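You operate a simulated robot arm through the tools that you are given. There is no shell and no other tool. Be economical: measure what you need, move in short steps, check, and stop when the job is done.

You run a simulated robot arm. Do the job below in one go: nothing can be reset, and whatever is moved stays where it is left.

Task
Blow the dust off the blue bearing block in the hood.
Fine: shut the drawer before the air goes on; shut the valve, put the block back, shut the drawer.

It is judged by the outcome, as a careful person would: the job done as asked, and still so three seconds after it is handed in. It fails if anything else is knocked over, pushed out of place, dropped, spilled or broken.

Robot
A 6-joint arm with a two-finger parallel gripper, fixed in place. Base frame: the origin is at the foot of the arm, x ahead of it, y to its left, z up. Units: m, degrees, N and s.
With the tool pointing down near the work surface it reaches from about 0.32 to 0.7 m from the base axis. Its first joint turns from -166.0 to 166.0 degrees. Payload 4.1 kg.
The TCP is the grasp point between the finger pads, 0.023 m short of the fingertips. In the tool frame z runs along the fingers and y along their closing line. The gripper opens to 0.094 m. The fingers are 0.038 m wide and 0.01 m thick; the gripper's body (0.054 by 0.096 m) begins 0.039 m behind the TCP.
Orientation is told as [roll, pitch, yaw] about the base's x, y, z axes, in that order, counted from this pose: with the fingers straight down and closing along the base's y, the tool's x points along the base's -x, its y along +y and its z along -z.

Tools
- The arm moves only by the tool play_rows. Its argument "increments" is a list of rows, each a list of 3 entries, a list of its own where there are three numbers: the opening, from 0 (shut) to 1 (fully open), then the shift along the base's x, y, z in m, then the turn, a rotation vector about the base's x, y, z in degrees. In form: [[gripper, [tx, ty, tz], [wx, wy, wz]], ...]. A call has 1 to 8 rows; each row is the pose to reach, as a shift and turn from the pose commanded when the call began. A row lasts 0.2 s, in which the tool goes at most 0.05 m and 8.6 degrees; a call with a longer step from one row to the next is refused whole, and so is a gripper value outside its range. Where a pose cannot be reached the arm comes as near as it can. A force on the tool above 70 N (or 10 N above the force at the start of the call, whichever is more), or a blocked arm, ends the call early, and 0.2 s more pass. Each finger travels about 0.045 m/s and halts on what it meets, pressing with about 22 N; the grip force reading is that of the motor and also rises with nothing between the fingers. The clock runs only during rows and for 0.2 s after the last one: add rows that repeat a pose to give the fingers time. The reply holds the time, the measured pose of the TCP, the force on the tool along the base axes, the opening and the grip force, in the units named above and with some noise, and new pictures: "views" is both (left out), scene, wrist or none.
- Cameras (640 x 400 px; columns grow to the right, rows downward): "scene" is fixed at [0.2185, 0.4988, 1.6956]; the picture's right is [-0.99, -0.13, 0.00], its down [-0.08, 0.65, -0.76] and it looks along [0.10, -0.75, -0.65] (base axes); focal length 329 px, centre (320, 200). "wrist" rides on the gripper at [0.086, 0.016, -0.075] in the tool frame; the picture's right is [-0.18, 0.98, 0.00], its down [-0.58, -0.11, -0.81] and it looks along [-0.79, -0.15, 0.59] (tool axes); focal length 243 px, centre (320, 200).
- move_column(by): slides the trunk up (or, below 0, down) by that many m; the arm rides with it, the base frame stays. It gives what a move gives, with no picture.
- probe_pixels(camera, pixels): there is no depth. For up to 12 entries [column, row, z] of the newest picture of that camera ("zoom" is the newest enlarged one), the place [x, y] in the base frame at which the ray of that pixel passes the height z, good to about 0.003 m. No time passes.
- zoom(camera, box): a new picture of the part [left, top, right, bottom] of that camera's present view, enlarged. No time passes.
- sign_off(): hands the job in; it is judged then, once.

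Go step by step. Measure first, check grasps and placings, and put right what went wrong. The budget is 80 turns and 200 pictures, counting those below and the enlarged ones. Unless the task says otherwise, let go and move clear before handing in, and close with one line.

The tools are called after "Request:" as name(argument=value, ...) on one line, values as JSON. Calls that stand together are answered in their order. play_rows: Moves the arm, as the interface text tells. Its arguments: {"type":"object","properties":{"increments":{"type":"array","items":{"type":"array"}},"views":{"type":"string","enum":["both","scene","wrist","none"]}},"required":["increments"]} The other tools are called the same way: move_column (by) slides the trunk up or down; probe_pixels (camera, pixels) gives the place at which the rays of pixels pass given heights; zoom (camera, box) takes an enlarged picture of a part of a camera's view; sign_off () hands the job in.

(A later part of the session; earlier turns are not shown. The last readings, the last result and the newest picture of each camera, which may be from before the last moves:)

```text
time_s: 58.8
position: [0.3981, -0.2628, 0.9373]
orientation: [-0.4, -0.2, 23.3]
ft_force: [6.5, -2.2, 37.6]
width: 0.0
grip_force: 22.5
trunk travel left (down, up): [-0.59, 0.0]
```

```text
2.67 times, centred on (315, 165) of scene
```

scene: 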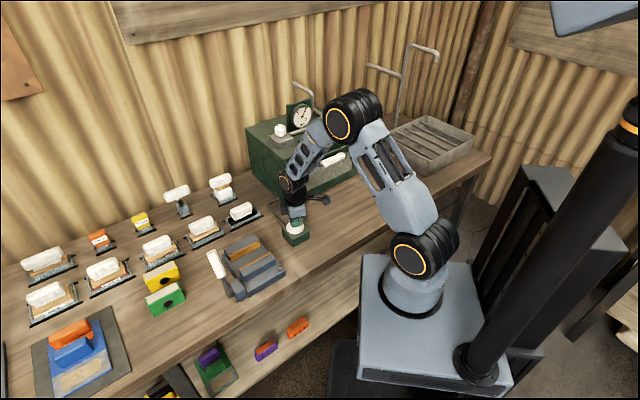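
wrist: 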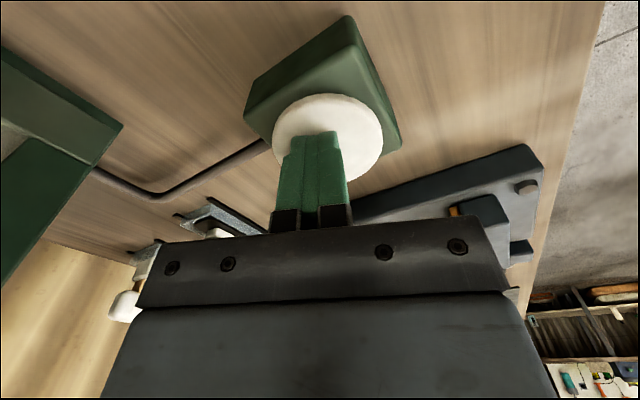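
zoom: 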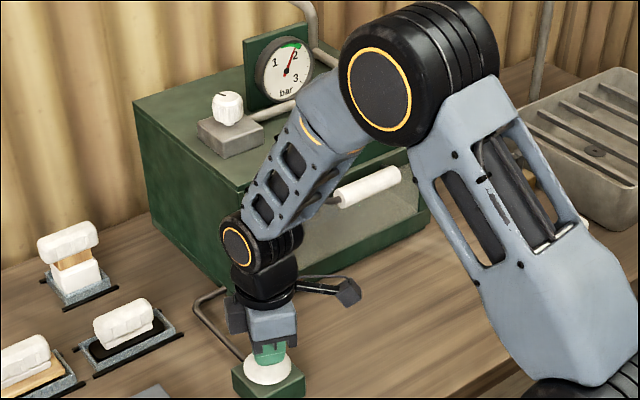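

The button has been held for about 7 s with pressure still in the green. I'll hold a bit longer, then release and rise.

Request:
play_rows(increments=[[0, [0, 0, 0], [0, 0, 0]], [0, [0, 0, 0], [0, 0, 0]], [0, [0, 0, 0], [0, 0, 0]], [0, [0, 0, 0], [0, 0, 0]], [0, [0, 0, 0], [0, 0, 0]], [0, [0, 0, 0], [0, 0, 0]], [0, [0, 0, 0], [0, 0, 0]], [0, [0, 0, 0], [0, 0, 0]]], views="none")

Request:
play_rows(increments=[[0, [0, 0, 0], [0, 0, 0]], [0, [0, 0, 0], [0, 0, 0]], [0, [0, 0, 0.01], [0, 0, 0]], [0, [0, 0, 0.04], [0, 0, 0]], [0, [0, 0, 0.08], [0, 0, 0]], [0, [0, 0, 0.12], [0, 0, 0]], [0, [0, 0, 0.17], [0, 0, 0]], [0, [0, 0, 0.22], [0, 0, 0]]], views="scene")

Request:
zoom(camera="scene", box=[260, 140, 370, 240])

```text
time_s: 60.6
position: [0.3977, -0.2625, 0.9384]
orientation: [-0.2, -0.2, 23.4]
ft_force: [7.3, -2.1, 38.9]
width: 0.0002
grip_force: 21.3
trunk travel left (down, up): [-0.59, 0.0]
```

```text
time_s: 62.4
position: [0.3959, -0.2607, 1.1558]
orientation: [0.0, -0.1, 23.4]
ft_force: [0.1, -0.5, -0.6]
width: 0.0001
grip_force: 21.7
trunk travel left (down, up): [-0.59, 0.0]
```

scene: 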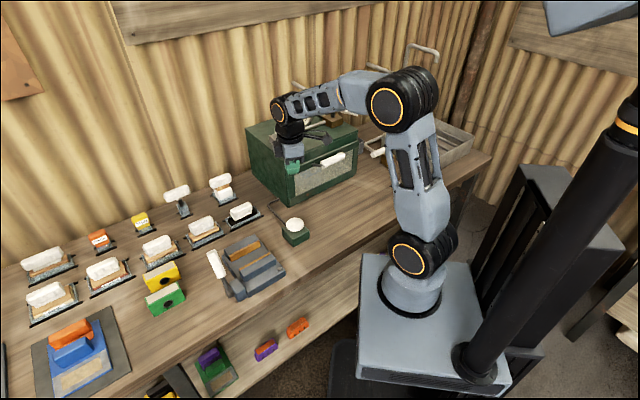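

```text
4.00 times, centred on (315, 190) of scene
```

zoom: 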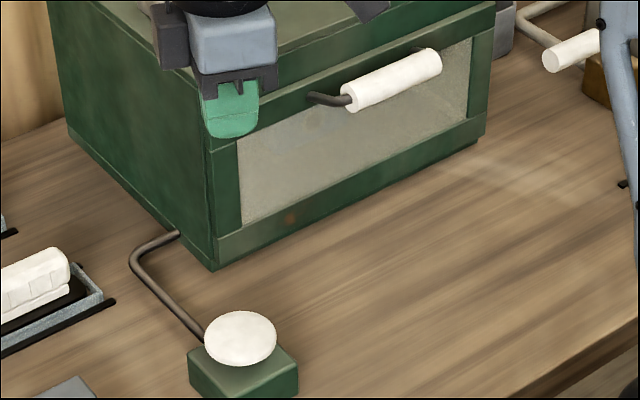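

The button has popped back up. Now to shut the valve, I'll carry the tool, tilting it outward, to just in front of the lever bar.

Request:
play_rows(increments=[[0, [-0.01, -0.02, 0.03], [-3, -1.3, 0]], [0, [-0.025, -0.055, 0.055], [-8, -3.5, 0]], [0, [-0.04, -0.095, 0.075], [-14, -6, 0]], [0, [-0.055, -0.135, 0.085], [-20, -8.7, 0]], [0, [-0.075, -0.175, 0.09], [-26, -11.3, 0]], [0, [-0.095, -0.215, 0.09], [-32, -13.9, 0]], [0, [-0.115, -0.255, 0.09], [-38, -16.5, 0]], [0, [-0.127, -0.295, 0.09], [-41.3, -17.9, 0]]], views="none")

Request:
play_rows(increments=[[0, [0, -0.03, 0], [0, 0, 0]], [0, [0, -0.058, -0.01], [0, 0, 0]], [0, [0, -0.058, -0.03], [0, 0, 0]], [0, [0, -0.058, -0.05], [0, 0, 0]], [0, [0, -0.058, -0.05], [0, 0, 0]]])

Request:
zoom(camera="scene", box=[290, 60, 410, 150])

```text
time_s: 64.2
position: [0.2702, -0.5584, 1.2419]
orientation: [-45.1, 0.0, 23.4]
ft_force: [-0.2, -0.8, 0.3]
width: 0.0002
grip_force: 21.9
trunk travel left (down, up): [-0.59, 0.0]
```

```text
time_s: 65.4
position: [0.2693, -0.6162, 1.1937]
orientation: [-45.1, -0.2, 23.4]
ft_force: [0.6, -0.5, 0.7]
width: 0.0001
grip_force: 22.2
trunk travel left (down, up): [-0.59, 0.0]
```

scene: 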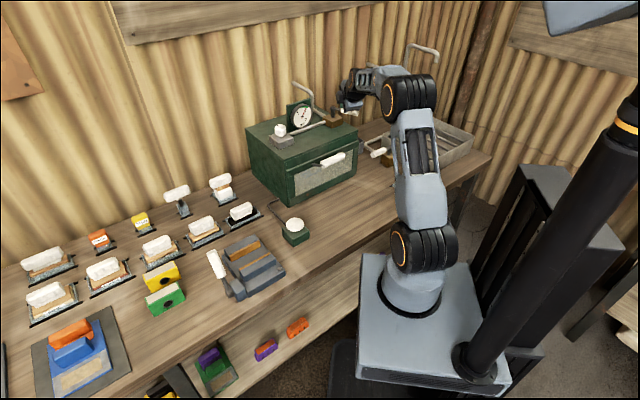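
wrist: 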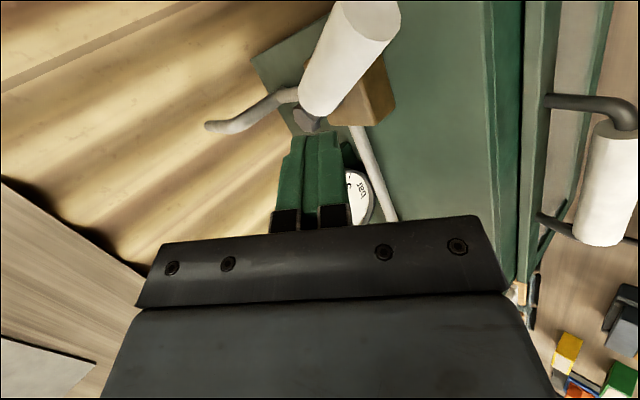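

```text
4.44 times, centred on (350, 105) of scene
```

zoom: 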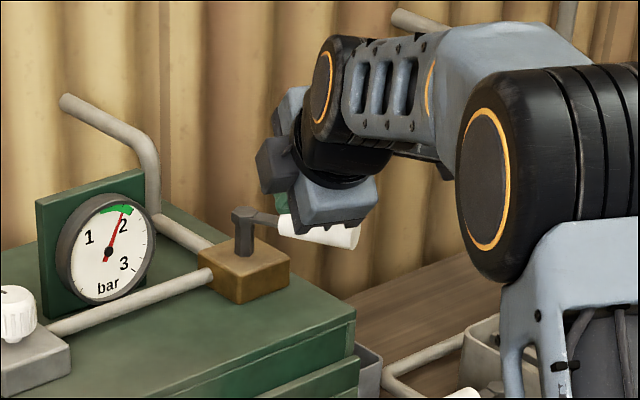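

The tips are about 3 cm in front of the bar. I'll lower and push the lever back along its arc.

Request:
play_rows(increments=[[0, [0, 0, -0.025], [0, 0, 0]], [0, [0, 0, -0.048], [0, 0, 0]], [0, [-0.004, -0.015, -0.048], [0, 0, 0]], [0, [-0.007, -0.03, -0.048], [0, 0, 0]], [0, [-0.012, -0.04, -0.048], [0, 0, 0]], [0, [-0.016, -0.049, -0.048], [0, 0, 0]], [0, [-0.017, -0.06, -0.048], [0, 0, 0]]])

Request:
zoom(camera="scene", box=[290, 60, 410, 150])

```text
time_s: 67.0
position: [0.2531, -0.6757, 1.1485]
orientation: [-45.1, 0.0, 23.5]
ft_force: [-0.4, 0.2, -1.5]
width: 0.0
grip_force: 22.1
trunk travel left (down, up): [-0.59, 0.0]
```

scene: 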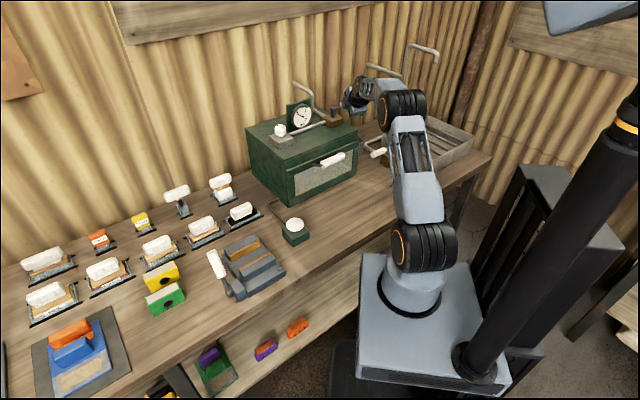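
wrist: 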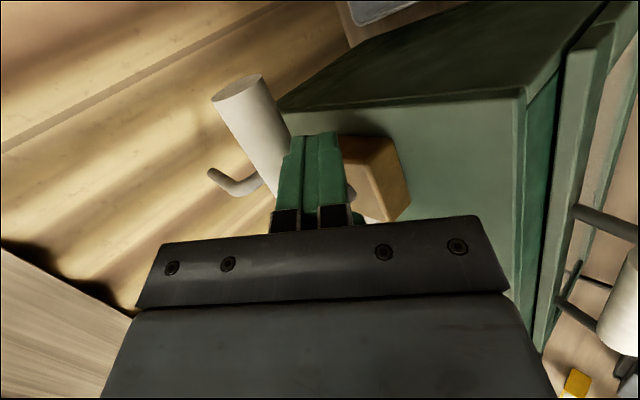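

```text
4.44 times, centred on (350, 105) of scene
```

zoom: 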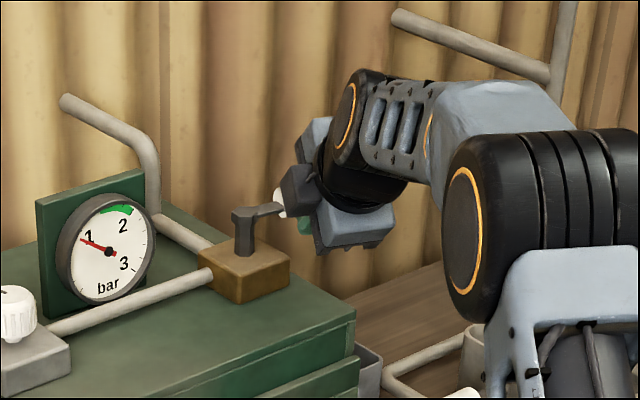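

The lever is swinging back and the gauge is falling. I'll push to the stop.

Request:
play_rows(increments=[[0, [-0.001, -0.011, 0], [0, 0, 0]], [0, [0.001, -0.02, 0], [0, 0, 0]], [0, [0.004, -0.029, 0], [0, 0, 0]], [0, [0.0074, -0.0375, 0], [0, 0, 0]], [0, [0.011, -0.043, 0], [0, 0, 0]], [0, [0.013, -0.046, 0], [0, 0, 0]]])

Request:
zoom(camera="scene", box=[290, 60, 410, 150])

```text
time_s: 67.8
position: [0.2504, -0.6959, 1.1408]
orientation: [-43.6, -0.2, 23.5]
ft_force: [-7.2, 8.2, -2.9]
width: 0.0
grip_force: 22.2
trunk travel left (down, up): [-0.59, 0.0]
stopped in row 3: the force on the tool passed its limit (the readings are from after the stop); the commanded pose is now the measured one
```

scene: 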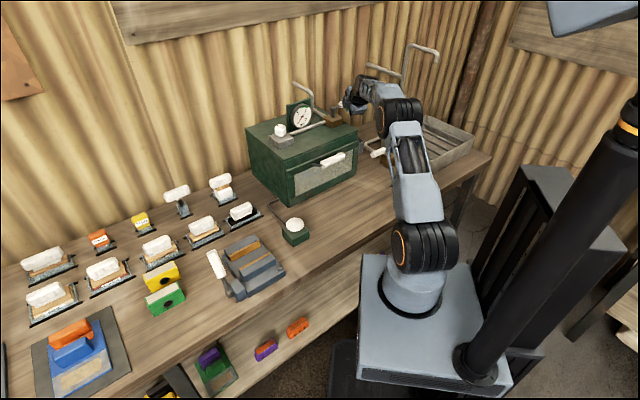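
wrist: 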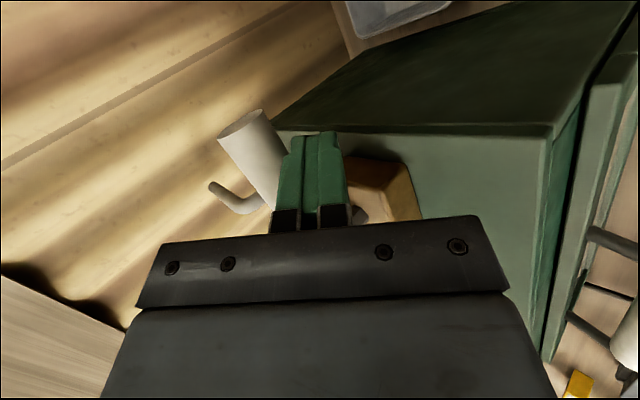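

```text
4.44 times, centred on (350, 105) of scene
```

zoom: 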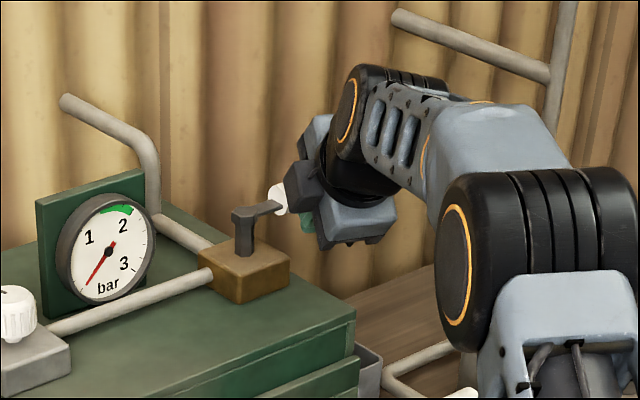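

The gauge is at 0 and the lever has hit its stop. I'll back away and check its angle.

Request:
play_rows(increments=[[0, [-0.005, 0.02, 0], [0, 0, 0]], [0, [-0.01, 0.05, 0.01], [0, 0, 0]], [0, [-0.012, 0.08, 0.04], [7.5, 3.2, 0]], [0, [-0.012, 0.1, 0.07], [15, 6.5, 0]], [0, [-0.012, 0.12, 0.09], [22.5, 9.8, 0]], [0, [-0.012, 0.14, 0.1], [30, 13, 0]], [0, [-0.012, 0.17, 0.1], [37.5, 16.3, 0]], [0, [-0.012, 0.2, 0.09], [40, 17.4, 0]]])

Request:
zoom(camera="scene", box=[265, 80, 365, 150])

```text
time_s: 69.6
position: [0.2448, -0.4989, 1.2319]
orientation: [0.0, -0.2, 23.5]
ft_force: [0.6, -0.3, -0.1]
width: 0.0001
grip_force: 22.6
trunk travel left (down, up): [-0.59, 0.0]
```

scene: 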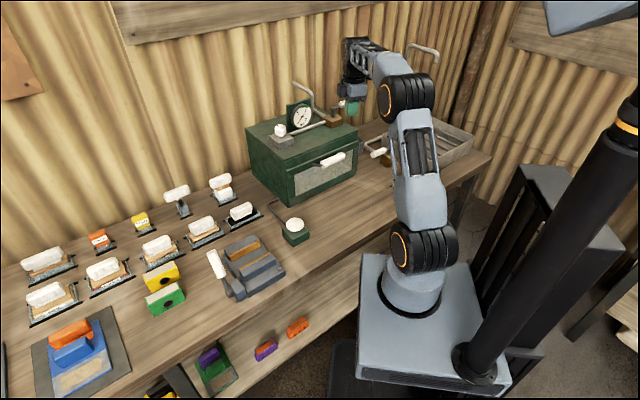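
wrist: 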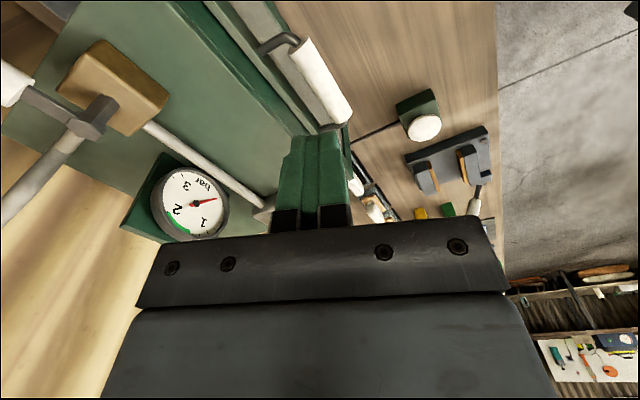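

```text
5.71 times, centred on (315, 115) of scene
```

zoom: 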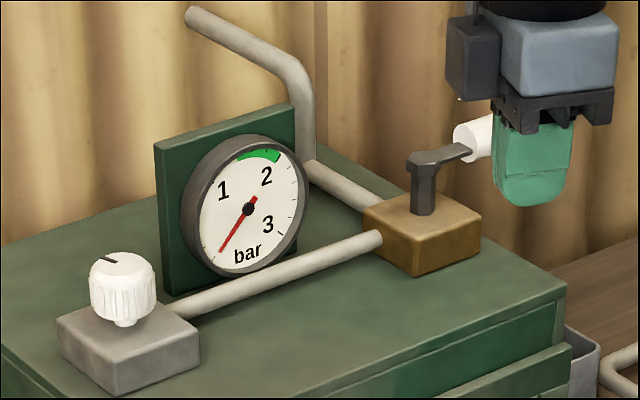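

The lever is back exactly as it was and the gauge reads 0. Next is reopening the drawer, so I'll locate the handle (290,45)–(340,125) in its closed position.

Request:
zoom(camera="wrist", box=[220, 0, 400, 140])

Request:
probe_pixels(camera="wrist", pixels=[[301, 48, 1.03], [338, 115, 1.03], [320, 82, 1.03]])

```text
2.86 times, centred on (310, 70) of wrist
```

zoom: 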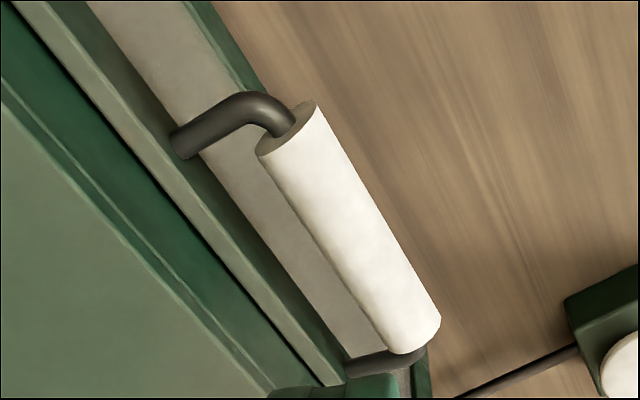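

```text
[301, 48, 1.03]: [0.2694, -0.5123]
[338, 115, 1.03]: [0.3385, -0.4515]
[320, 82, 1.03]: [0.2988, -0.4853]
```

The handle axis is at s≈-0.553. I'll move above it with yaw 44.6 and an opening of 0.49.

Request:
play_rows(increments=[[0.2, [0.01, 0.01, 0], [0, 0, 7]], [0.49, [0.025, 0.02, 0], [0, 0, 14]], [0.49, [0.045, 0.023, -0.02], [0, 0, 21.1]], [0.49, [0.0562, 0.023, -0.06], [0, 0, 21.1]], [0.49, [0.0562, 0.023, -0.1], [0, 0, 21.1]], [0.49, [0.0562, 0.023, -0.13], [0, 0, 21.1]], [0.49, [0.0562, 0.023, -0.13], [0, 0, 21.1]]], views="wrist")

Request:
zoom(camera="wrist", box=[200, 0, 440, 240])

```text
time_s: 71.2
position: [0.2994, -0.4738, 1.0993]
orientation: [0.1, -0.2, 44.5]
ft_force: [0.1, 0.4, 0.5]
width: 0.0462
grip_force: 0.1
trunk travel left (down, up): [-0.59, 0.0]
```

wrist: 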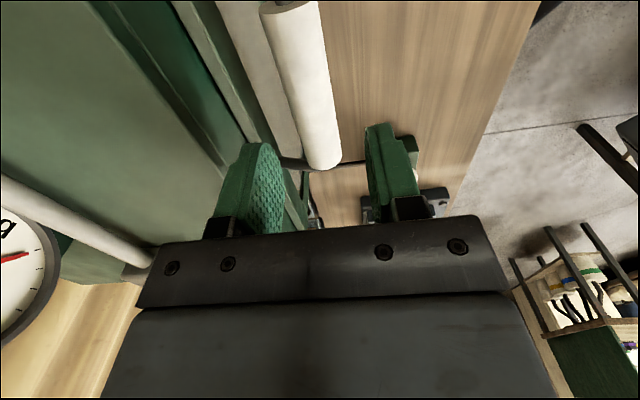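

```text
1.67 times, centred on (320, 120) of wrist
```

zoom: 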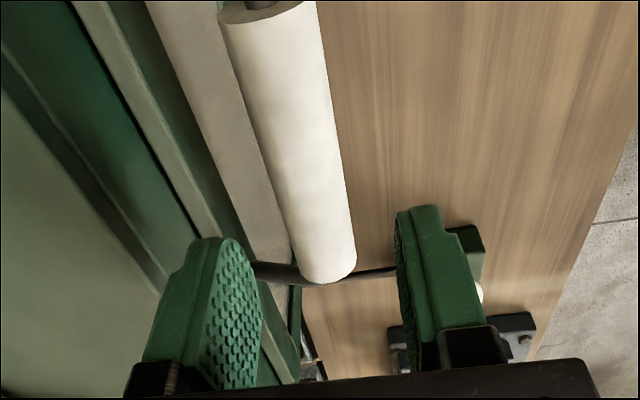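

Request:
probe_pixels(camera="wrist", pixels=[[308, 90, 1.03], [280, 90, 1.03], [335, 90, 1.03], [290, 10, 1.03], [323, 160, 1.03], [250, 130, 1.03]])

```text
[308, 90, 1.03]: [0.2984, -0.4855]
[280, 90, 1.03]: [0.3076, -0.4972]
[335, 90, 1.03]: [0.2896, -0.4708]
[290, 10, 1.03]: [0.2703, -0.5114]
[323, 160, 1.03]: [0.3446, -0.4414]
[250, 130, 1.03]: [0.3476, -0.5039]
```

The bar's centre is at s≈-0.554, so I'll shift 4 mm inward and lower over it.

Request:
play_rows(increments=[[0.49, [0.0028, -0.0028, -0.01], [0, 0, 0]], [0.49, [0.0028, -0.0028, -0.02], [0, 0, 0]], [0.49, [0.0028, -0.0028, -0.032], [0, 0, 0]], [0.49, [0.0028, -0.0028, -0.043], [0, 0, 0]], [0.49, [0.0028, -0.0028, -0.0515], [0, 0, 0]]])

```text
time_s: 72.4
position: [0.303, -0.4776, 1.0494]
orientation: [-0.1, -0.2, 44.5]
ft_force: [-1.4, -0.2, 0.1]
width: 0.0461
grip_force: 0.1
trunk travel left (down, up): [-0.59, 0.0]
```

scene: 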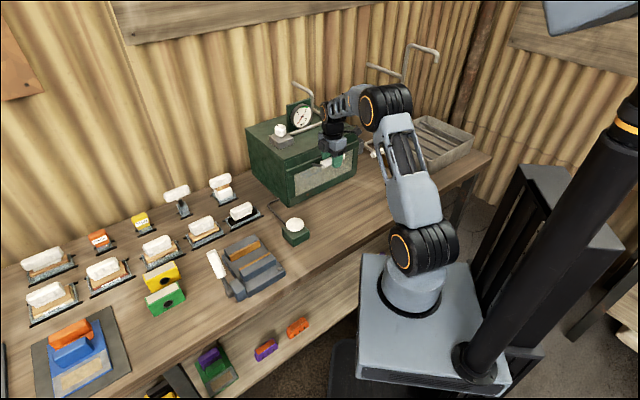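
wrist: 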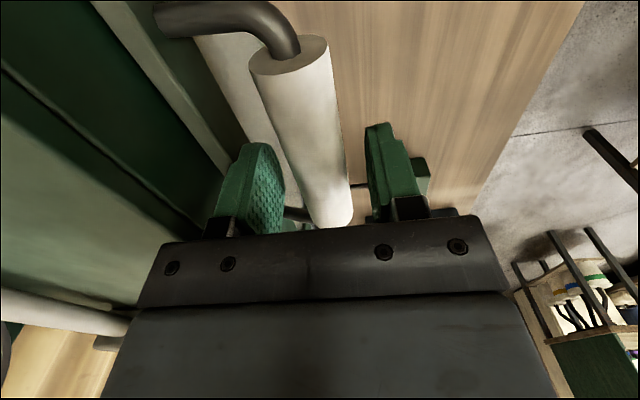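

The bar is between the fingers. I'll close and pull the drawer out gently.

Request:
play_rows(increments=[[0.3, [0, 0, 0], [0, 0, 0]], [0.15, [0, 0, 0], [0, 0, 0]], [0.15, [0, 0, 0], [0, 0, 0]], [0.15, [-0.0035, 0.0036, 0], [0, 0, 0]], [0.15, [-0.0105, 0.0107, 0], [0, 0, 0]], [0.15, [-0.021, 0.0214, 0], [0, 0, 0]], [0.15, [-0.0316, 0.032, 0], [0, 0, 0]], [0.15, [-0.0386, 0.0392, 0], [0, 0, 0]]], views="none")

Request:
play_rows(increments=[[0.15, [-0.0035, 0.0036, 0], [0, 0, 0]], [0.15, [-0.0126, 0.0128, 0], [0, 0, 0]], [0.15, [-0.0253, 0.0256, 0], [0, 0, 0]], [0.15, [-0.0393, 0.0399, 0], [0, 0, 0]], [0.15, [-0.0534, 0.0541, 0], [0, 0, 0]], [0.15, [-0.0674, 0.0684, 0], [0, 0, 0]], [0.15, [-0.0814, 0.0826, 0], [0, 0, 0]], [0.15, [-0.0885, 0.0897, 0], [0, 0, 0]]])

```text
time_s: 74.2
position: [0.2636, -0.4394, 1.0489]
orientation: [-0.2, -0.2, 44.7]
ft_force: [0.5, -0.7, 0.6]
width: 0.0267
grip_force: 45.1
trunk travel left (down, up): [-0.59, 0.0]
```

```text
time_s: 76.0
position: [0.1739, -0.3505, 1.0494]
orientation: [-0.1, -0.1, 44.6]
ft_force: [-5.5, -7.5, 5.7]
width: 0.0266
grip_force: 44.7
trunk travel left (down, up): [-0.59, 0.0]
```

scene: 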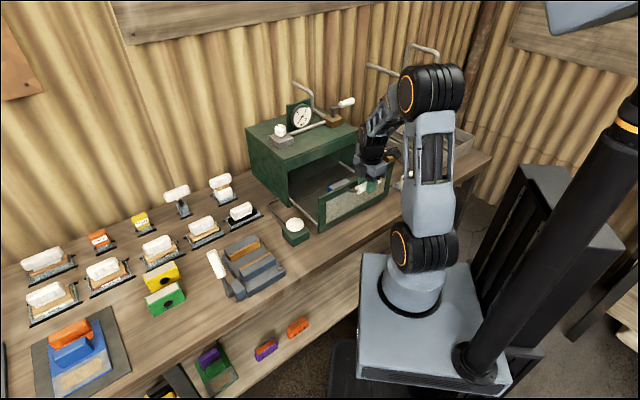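
wrist: 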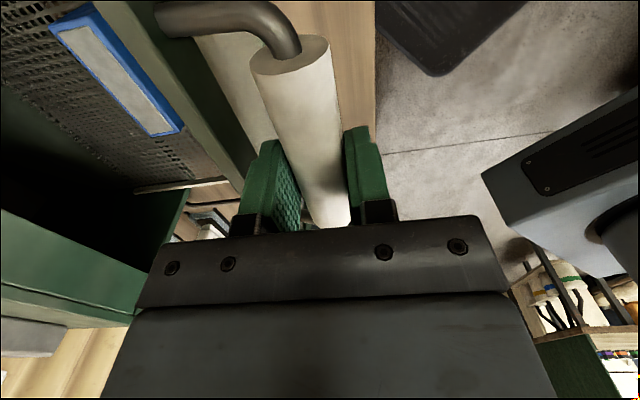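

The drawer is open again. I'll pull the last centimetre, release, rise, and inspect the block's top.

Request:
play_rows(increments=[[0.15, [-0.004, 0.004, 0], [0, 0, 0]], [0.15, [-0.007, 0.0071, 0], [0, 0, 0]], [0.3, [-0.007, 0.0071, 0], [0, 0, 0]], [0.49, [-0.007, 0.0071, 0], [0, 0, 0]], [0.49, [-0.007, 0.0071, 0], [0, 0, 0]], [0.49, [-0.007, 0.0071, 0.03], [0, 0, 0]], [0.49, [-0.007, 0.0071, 0.07], [0, 0, 0]], [0.49, [-0.007, 0.0071, 0.1], [0, 0, 0]]])

Request:
zoom(camera="wrist", box=[80, 0, 280, 150])

Request:
zoom(camera="scene", box=[300, 150, 400, 240])

```text
time_s: 77.8
position: [0.171, -0.3418, 1.1487]
orientation: [0.0, -0.1, 44.5]
ft_force: [0.2, 0.4, 0.5]
width: 0.0461
grip_force: 0.0
trunk travel left (down, up): [-0.59, 0.0]
```

scene: 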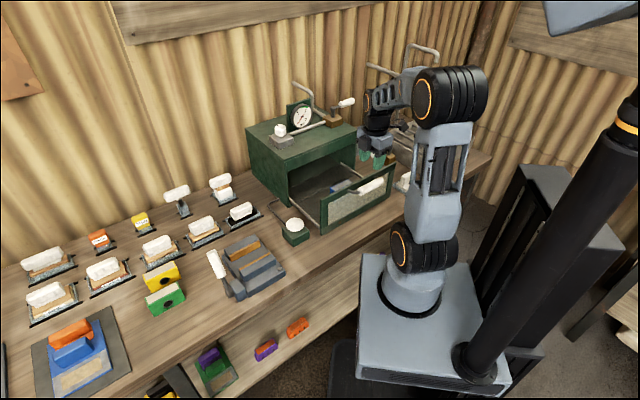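
wrist: 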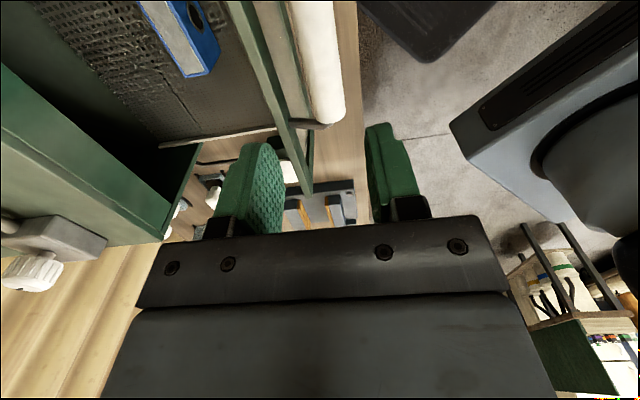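

```text
2.67 times, centred on (180, 75) of wrist
```

zoom: 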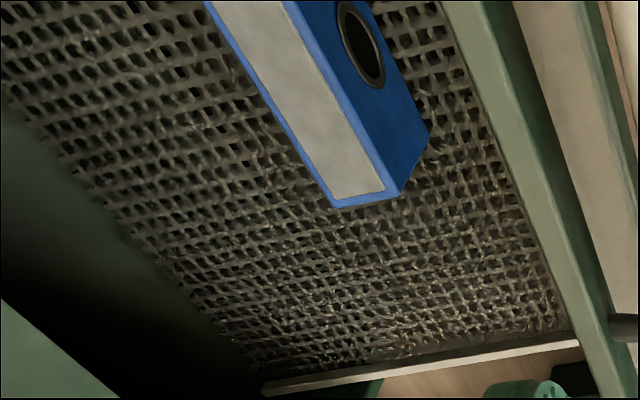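

```text
4.44 times, centred on (350, 195) of scene
```

zoom: 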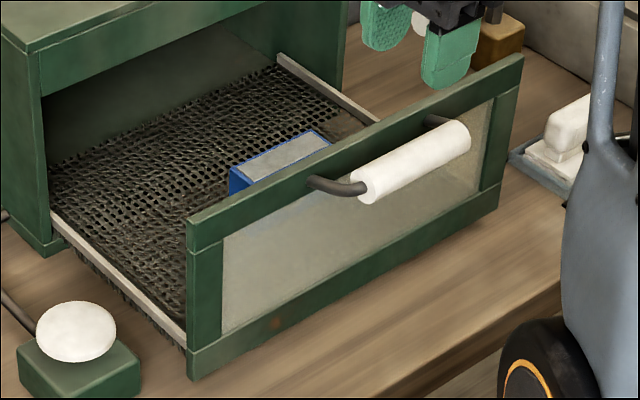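

The top patch has changed from beige dust to bare grey metal, so the block is clean. I'll move above the block to pick it up.

Request:
play_rows(increments=[[0.55, [0.01, -0.01, 0.02], [0, 0, 0]], [0.65, [0.03, -0.04, 0.04], [0, 0, 0]], [0.65, [0.055, -0.075, 0.04], [0, 0, 0]], [0.65, [0.08, -0.105, 0.04], [0, 0, 0]], [0.65, [0.091, -0.1185, 0.04], [0, 0, 0]], [0.65, [0.091, -0.1185, 0.04], [0, 0, 0]]], views="wrist")

Request:
zoom(camera="wrist", box=[220, 0, 420, 125])

```text
time_s: 79.2
position: [0.2585, -0.4597, 1.189]
orientation: [0.1, -0.1, 44.7]
ft_force: [-0.2, -0.8, 0.4]
width: 0.0611
grip_force: 0.0
trunk travel left (down, up): [-0.59, 0.0]
```

wrist: 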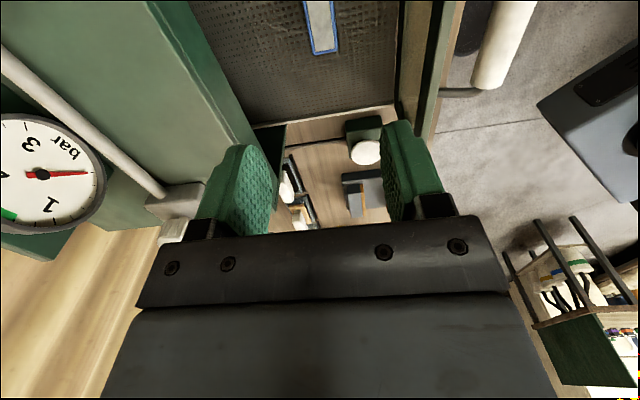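

```text
3.20 times, centred on (320, 62) of wrist
```

zoom: 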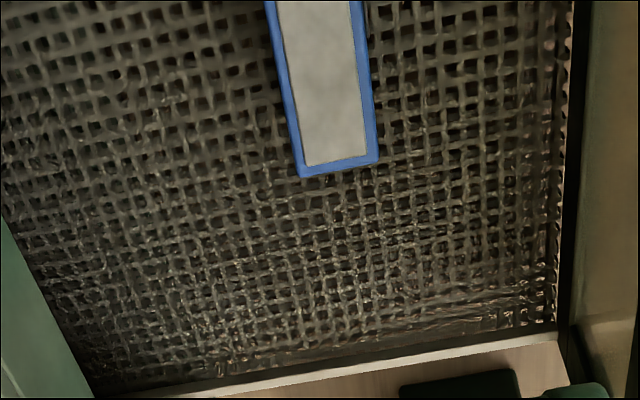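

Request:
probe_pixels(camera="wrist", pixels=[[314.4, 55.1, 0.939], [338.4, 49.5, 0.939], [302.8, 1, 0.939], [333, 1, 0.939]])

```text
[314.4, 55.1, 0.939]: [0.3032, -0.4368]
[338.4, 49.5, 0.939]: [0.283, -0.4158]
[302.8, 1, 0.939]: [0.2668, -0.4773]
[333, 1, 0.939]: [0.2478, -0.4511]
```

The block is still centred under the tool (s −0.510 vs −0.511). I'll descend to grasp height.

Request:
play_rows(increments=[[0.65, [0, 0, -0.035], [0, 0, 0]], [0.65, [0, 0, -0.07], [0, 0, 0]], [0.65, [0, 0, -0.105], [0, 0, 0]], [0.65, [0, 0, -0.14], [0, 0, 0]], [0.65, [0, 0, -0.175], [0, 0, 0]], [0.65, [0, 0, -0.21], [0, 0, 0]], [0.65, [0, 0, -0.24], [0, 0, 0]], [0.65, [0, 0, -0.24], [0, 0, 0]]], views="wrist")

```text
time_s: 81.0
position: [0.2595, -0.4594, 0.9489]
orientation: [-0.1, -0.3, 44.6]
ft_force: [-0.6, -0.7, -0.8]
width: 0.0612
grip_force: 0.0
trunk travel left (down, up): [-0.59, 0.0]
```

wrist: 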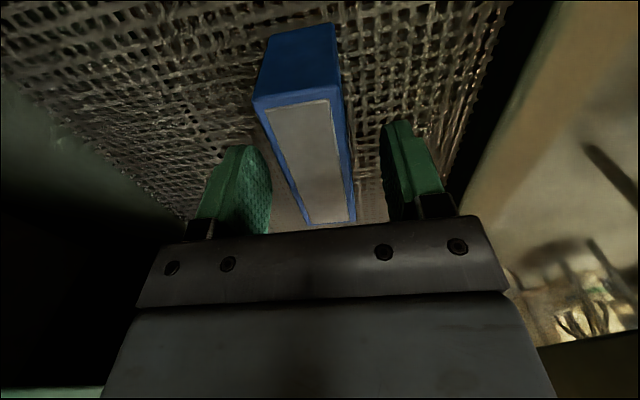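

The block is between the fingers. I'll lower to z 0.920, close, and lift straight up.

Request:
play_rows(increments=[[0.65, [0, 0, -0.015], [0, 0, 0]], [0.65, [0, 0, -0.0285], [0, 0, 0]], [0.45, [0, 0, -0.0285], [0, 0, 0]], [0.25, [0, 0, -0.0285], [0, 0, 0]], [0.1, [0, 0, -0.0285], [0, 0, 0]], [0.1, [0, 0, -0.0285], [0, 0, 0]]], views="wrist")

Request:
play_rows(increments=[[0.1, [0, 0, 0.02], [0, 0, 0]], [0.1, [0, 0, 0.055], [0, 0, 0]], [0.1, [0, 0, 0.09], [0, 0, 0]], [0.1, [0, 0, 0.13], [0, 0, 0]], [0.1, [0, 0, 0.17], [0, 0, 0]], [0.1, [0, 0, 0.21], [0, 0, 0]], [0.1, [0, 0, 0.25], [0, 0, 0]], [0.1, [0, 0, 0.29], [0, 0, 0]]])

```text
time_s: 82.4
position: [0.2594, -0.4589, 0.9204]
orientation: [-0.2, -0.2, 44.6]
ft_force: [0.8, 0.0, 0.9]
width: 0.0321
grip_force: 21.9
trunk travel left (down, up): [-0.59, 0.0]
```

wrist: 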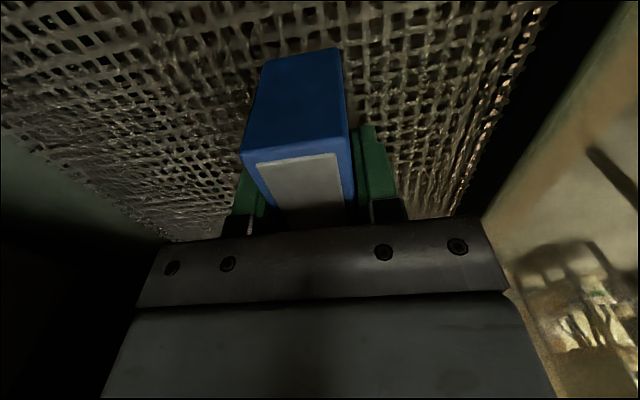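

```text
time_s: 84.2
position: [0.2593, -0.4591, 1.2106]
orientation: [0.1, -0.2, 44.6]
ft_force: [0.1, 1.1, -3.2]
width: 0.032
grip_force: 22.5
trunk travel left (down, up): [-0.59, 0.0]
```

scene: 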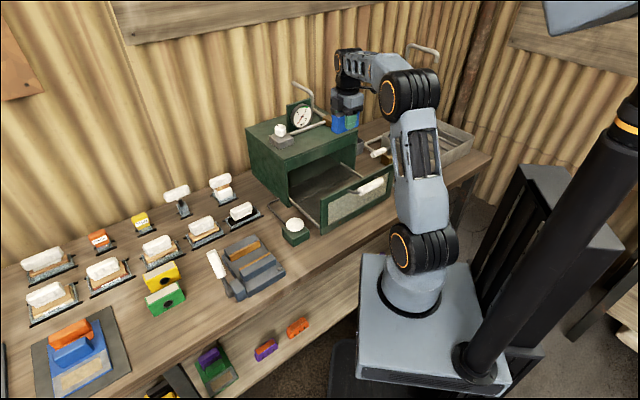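
wrist: 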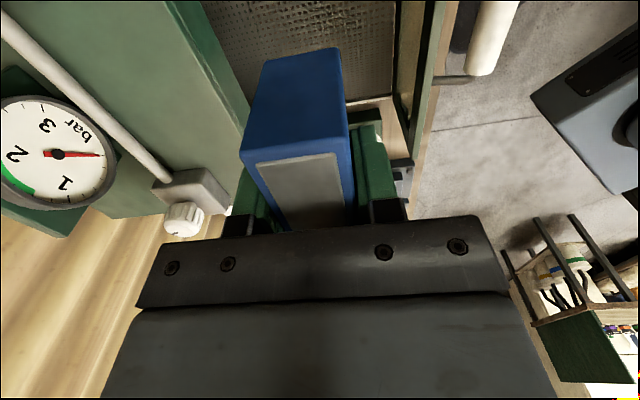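

The block is clean and held. I'll carry it back the same way to its original spot.

Request:
play_rows(increments=[[0.1, [0.02, 0.03, 0.01], [0, 0, -0.7]], [0.1, [0.043, 0.066, 0.02], [0, 0, -1.4]], [0.1, [0.066, 0.103, 0.02], [0, 0, -2.1]], [0.1, [0.09, 0.139, 0.02], [0, 0, -2.8]], [0.1, [0.113, 0.175, 0.02], [0, 0, -3.5]], [0.1, [0.138, 0.212, 0.01], [0, 0, -4.2]], [0.1, [0.163, 0.248, 0], [0, 0, -4.9]], [0.1, [0.19, 0.285, 0], [0, 0, -5.6]]], views="none")

Request:
play_rows(increments=[[0.1, [0.025, 0.034, -0.01], [0, 0, 0]], [0.1, [0.05, 0.068, -0.02], [0, 0, 0]], [0.1, [0.077, 0.104, -0.03], [0, 0, 0]], [0.1, [0.103, 0.14, -0.04], [0, 0, 0]], [0.1, [0.13, 0.178, -0.055], [0, 0, 0]], [0.1, [0.157, 0.215, -0.07], [0, 0, 0]], [0.1, [0.18, 0.248, -0.09], [0, 0, 0]], [0.1, [0.1935, 0.2665, -0.11], [0, 0, 0]]])

```text
time_s: 86.0
position: [0.4506, -0.1737, 1.2111]
orientation: [-0.1, -0.2, 39.1]
ft_force: [0.9, -1.0, -4.2]
width: 0.0321
grip_force: 21.9
trunk travel left (down, up): [-0.59, 0.0]
```

```text
time_s: 87.8
position: [0.6447, 0.094, 1.0988]
orientation: [0.0, -0.1, 39.0]
ft_force: [-0.1, 0.8, -3.7]
width: 0.0319
grip_force: 21.8
trunk travel left (down, up): [-0.59, 0.0]
```

scene: 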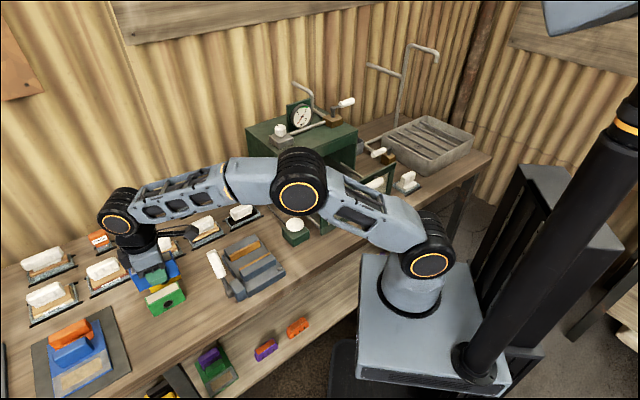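
wrist: 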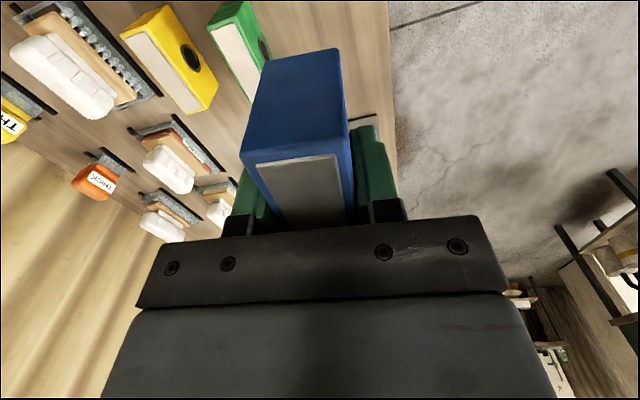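

The tool is over the original spot. I'll lower to just above the bench.

Request:
play_rows(increments=[[0.1, [-0.001, -0.0012, -0.03], [0, 0, 0]], [0.1, [-0.001, -0.0012, -0.065], [0, 0, 0]], [0.1, [-0.001, -0.0012, -0.1], [0, 0, 0]], [0.1, [-0.001, -0.0012, -0.135], [0, 0, 0]], [0.1, [-0.001, -0.0012, -0.165], [0, 0, 0]], [0.1, [-0.001, -0.0012, -0.185], [0, 0, 0]], [0.1, [-0.001, -0.0012, -0.196], [0, 0, 0]], [0.1, [-0.001, -0.0012, -0.196], [0, 0, 0]]], views="wrist")

```text
time_s: 89.6
position: [0.6438, 0.0899, 0.9052]
orientation: [0.0, -0.3, 39.0]
ft_force: [-0.4, -1.0, -3.8]
width: 0.032
grip_force: 22.0
trunk travel left (down, up): [-0.59, 0.0]
```

wrist: 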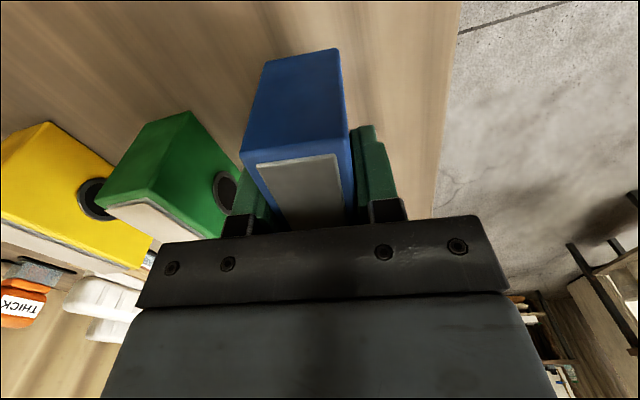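

Request:
play_rows(increments=[[0.1, [0, 0.001, -0.004], [0, 0, 0]], [0.1, [0, 0.001, -0.007], [0, 0, 0]], [0.1, [0, 0.001, -0.0095], [0, 0, 0]]], views="none")

```text
time_s: 90.4
position: [0.6428, 0.0922, 0.8951]
orientation: [0.1, -0.1, 39.0]
ft_force: [-0.3, -0.4, -4.5]
width: 0.0319
grip_force: 21.4
trunk travel left (down, up): [-0.59, 0.0]
```

Still hanging (-4.5 N), about at bench level. I'll go a couple more millimetres to touch.

Request:
play_rows(increments=[[0.1, [0, 0, -0.0015], [0, 0, 0]], [0.1, [0, 0, -0.003], [0, 0, 0]]], views="none")

```text
time_s: 91.0
position: [0.6415, 0.0923, 0.892]
orientation: [-0.1, -0.3, 39.0]
ft_force: [0.6, 0.6, 1.5]
width: 0.0317
grip_force: 21.6
trunk travel left (down, up): [-0.59, 0.0]
```

Contact has begun (+1.5 N). I'll open to 0.65 and rise.

Request:
play_rows(increments=[[0.1, [0, 0, -0.0005], [0, 0, 0]], [0.4, [0, 0, -0.0005], [0, 0, 0]], [0.68, [0, 0, -0.0005], [0, 0, 0]], [0.68, [0, 0, -0.0005], [0, 0, 0]], [0.68, [0, 0, -0.0005], [0, 0, 0]], [0.68, [0, 0, 0.03], [0, 0, 0]], [0.68, [0, 0, 0.07], [0, 0, 0]], [0.68, [0, 0, 0.11], [0, 0, 0]]], views="wrist")

Request:
play_rows(increments=[[0.68, [0, 0, 0.04], [0, 0, 0.6]], [0.68, [0, 0, 0.08], [0, 0, 1.2]], [0.68, [-0.02, -0.03, 0.11], [0, 0, 1.8]], [0.6, [-0.047, -0.064, 0.14], [0, 0, 2.4]], [0.5, [-0.075, -0.1, 0.16], [0, 0, 3]], [0.4, [-0.1, -0.135, 0.18], [0, 0, 3.6]], [0.2, [-0.125, -0.17, 0.2], [0, 0, 4.5]], [0, [-0.15, -0.205, 0.2], [0, 0, 5.6]]], views="scene")

Request:
zoom(camera="scene", box=[140, 255, 220, 340])

```text
time_s: 92.8
position: [0.6425, 0.0927, 1.0031]
orientation: [-0.1, -0.1, 39.0]
ft_force: [0.1, -0.2, -0.1]
width: 0.064
grip_force: 0.1
trunk travel left (down, up): [-0.59, 0.0]
```

wrist: 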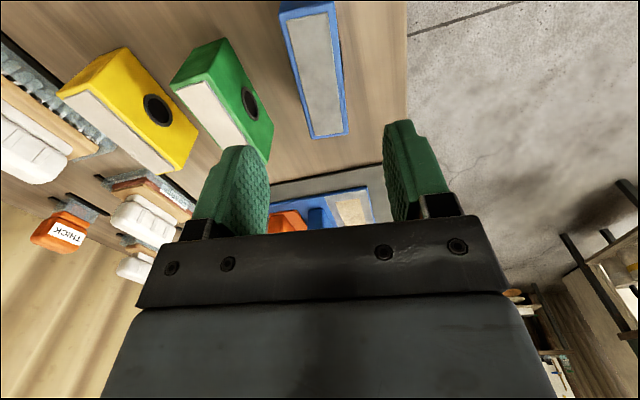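

```text
refused: row 4 steps farther than a row can; nothing moved
```

```text
4.71 times, centred on (180, 298) of scene
```

zoom: 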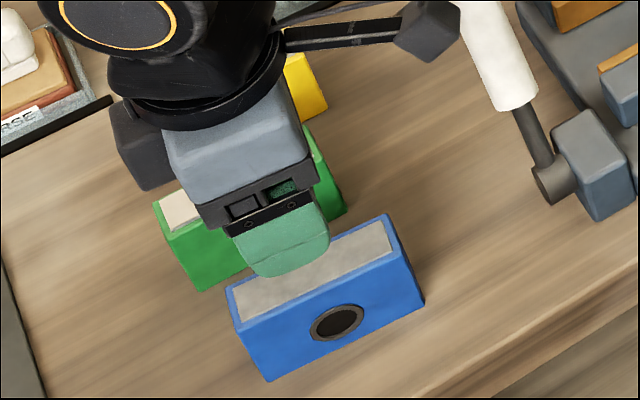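

The block is back on its original outline (corners match within a pixel or so). Now I'll return to the drawer handle.

Request:
play_rows(increments=[[0.68, [0, 0, 0.04], [0, 0, 0.7]], [0.68, [0, 0, 0.085], [0, 0, 1.4]], [0.68, [-0.02, -0.018, 0.12], [0, 0, 2.1]], [0.6, [-0.05, -0.046, 0.14], [0, 0, 2.8]], [0.55, [-0.083, -0.076, 0.15], [0, 0, 3.5]], [0.5, [-0.117, -0.107, 0.15], [0, 0, 4.2]], [0.49, [-0.152, -0.139, 0.15], [0, 0, 4.9]], [0.49, [-0.187, -0.171, 0.15], [0, 0, 5.6]]], views="none")

Request:
play_rows(increments=[[0.49, [-0.035, -0.032, 0], [0, 0, 0]], [0.49, [-0.07, -0.065, 0], [0, 0, 0]], [0.49, [-0.106, -0.098, 0], [0, 0, 0]], [0.49, [-0.142, -0.13, 0], [0, 0, 0]], [0.49, [-0.178, -0.163, 0], [0, 0, 0]], [0.49, [-0.214, -0.196, 0], [0, 0, 0]], [0.49, [-0.25, -0.23, 0], [0, 0, 0]], [0.49, [-0.2855, -0.2635, 0], [0, 0, 0]]], views="wrist")

```text
time_s: 94.6
position: [0.4513, -0.0806, 1.1548]
orientation: [-0.1, -0.3, 44.6]
ft_force: [0.3, -0.1, 0.3]
width: 0.0463
grip_force: 0.0
trunk travel left (down, up): [-0.59, 0.0]
```

```text
time_s: 96.4
position: [0.1685, -0.3436, 1.1534]
orientation: [0.0, -0.3, 44.7]
ft_force: [-0.3, 0.1, 1.0]
width: 0.0462
grip_force: 0.0
trunk travel left (down, up): [-0.59, 0.0]
```

wrist: 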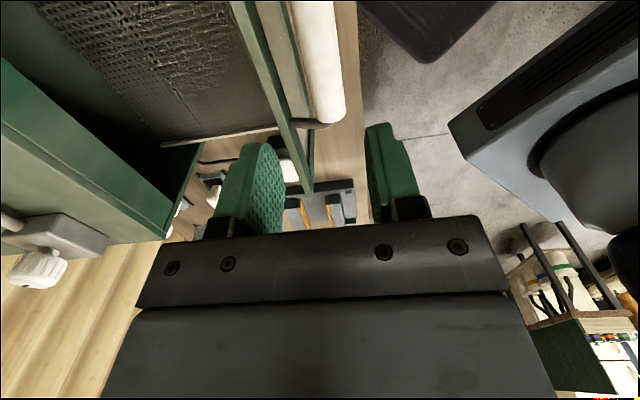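

Request:
probe_pixels(camera="wrist", pixels=[[319, 60, 1.03], [302, 60, 1.03], [340, 60, 1.03]])

Request:
play_rows(increments=[[0.49, [0, 0, -0.025], [0, 0, 0]], [0.49, [0, 0, -0.05], [0, 0, 0]], [0.49, [0, 0, -0.06], [0, 0, 0]]], views="wrist")

Request:
probe_pixels(camera="wrist", pixels=[[322, 100, 1.03], [291, 100, 1.03], [351, 100, 1.03]])

```text
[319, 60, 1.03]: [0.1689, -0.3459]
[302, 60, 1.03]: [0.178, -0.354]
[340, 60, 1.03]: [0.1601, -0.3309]
```

```text
time_s: 97.2
position: [0.169, -0.341, 1.0929]
orientation: [-0.1, -0.2, 44.7]
ft_force: [-0.7, -0.1, 0.4]
width: 0.0461
grip_force: 0.0
trunk travel left (down, up): [-0.59, 0.0]
```

wrist: 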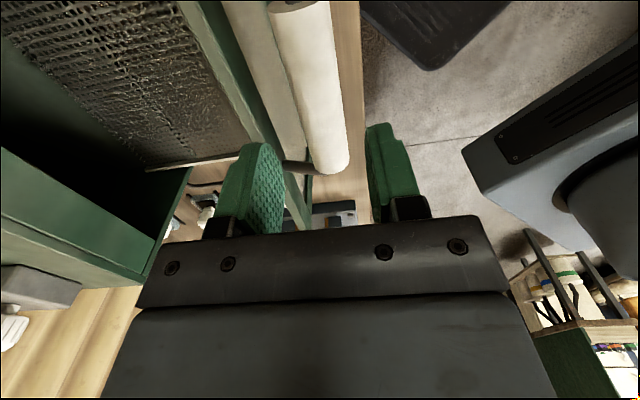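

```text
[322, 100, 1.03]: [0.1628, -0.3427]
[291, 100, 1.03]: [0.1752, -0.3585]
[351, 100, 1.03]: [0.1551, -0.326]
```

The bar is centred under the tool again. I'll lower, close, and start pushing.

Request:
play_rows(increments=[[0.49, [0, 0, -0.015], [0, 0, 0]], [0.49, [0, 0, -0.03], [0, 0, 0]], [0.49, [0, 0, -0.0445], [0, 0, 0]], [0.49, [0, 0, -0.0445], [0, 0, 0]], [0.3, [0, 0, -0.0445], [0, 0, 0]], [0.15, [0, 0, -0.0445], [0, 0, 0]], [0.15, [0, 0, -0.0445], [0, 0, 0]]], views="wrist")

```text
time_s: 98.8
position: [0.1701, -0.3422, 1.0465]
orientation: [0.0, -0.1, 44.7]
ft_force: [-1.4, 0.6, -3.1]
width: 0.0267
grip_force: 45.2
trunk travel left (down, up): [-0.59, 0.0]
```

wrist: 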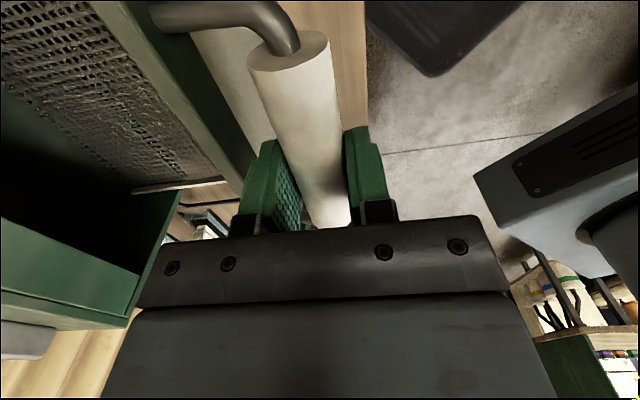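

Request:
play_rows(increments=[[0.15, [0.004, -0.004, 0], [0, 0, 0]], [0.15, [0.0126, -0.0128, 0], [0, 0, 0]], [0.15, [0.0253, -0.0256, 0], [0, 0, 0]], [0.15, [0.0393, -0.0399, 0], [0, 0, 0]], [0.15, [0.0534, -0.0541, 0], [0, 0, 0]], [0.15, [0.0674, -0.0684, 0], [0, 0, 0]], [0.15, [0.0814, -0.0826, 0], [0, 0, 0]], [0.15, [0.0899, -0.0911, 0], [0, 0, 0]]], views="none")

Request:
play_rows(increments=[[0.15, [0.004, -0.004, 0], [0, 0, 0]], [0.15, [0.0126, -0.0128, 0], [0, 0, 0]], [0.15, [0.0225, -0.0228, 0], [0, 0, 0]], [0.15, [0.0309, -0.0313, 0], [0, 0, 0]], [0.15, [0.0379, -0.0384, 0], [0, 0, 0]], [0.15, [0.0435, -0.0441, 0], [0, 0, 0]], [0.15, [0.0477, -0.0484, 0], [0, 0, 0]], [0.15, [0.0505, -0.0513, 0], [0, 0, 0]]])

Request:
zoom(camera="scene", box=[230, 80, 390, 220])

```text
time_s: 100.6
position: [0.2601, -0.4336, 1.0472]
orientation: [-0.1, -0.2, 44.7]
ft_force: [4.9, 3.5, -0.6]
width: 0.0269
grip_force: 45.1
trunk travel left (down, up): [-0.59, 0.0]
```

```text
time_s: 102.4
position: [0.3038, -0.4774, 1.0469]
orientation: [1.0, -0.5, 44.6]
ft_force: [-29.8, 53.0, -7.8]
width: 0.0268
grip_force: 45.1
trunk travel left (down, up): [-0.59, 0.0]
```

scene: 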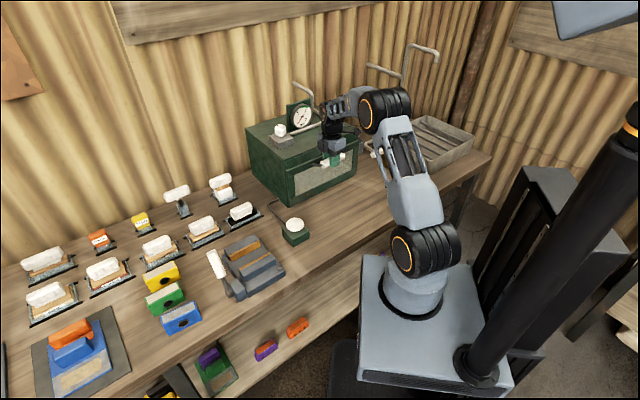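
wrist: 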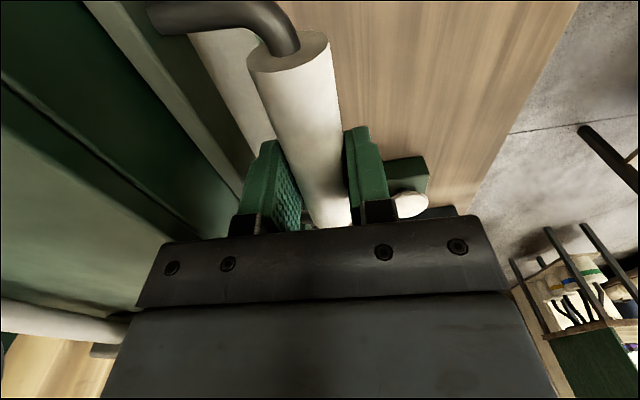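

```text
2.86 times, centred on (310, 150) of scene
5 turns are left
```

zoom: 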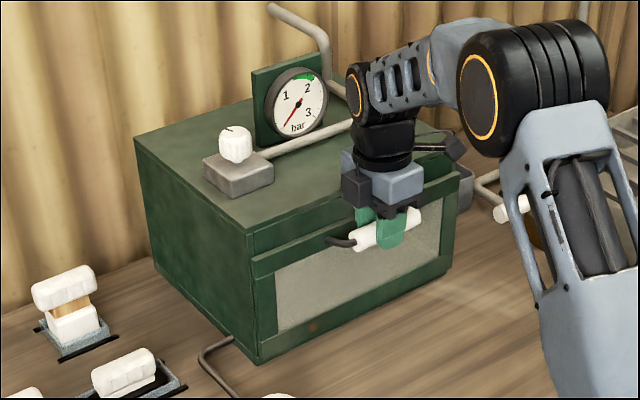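

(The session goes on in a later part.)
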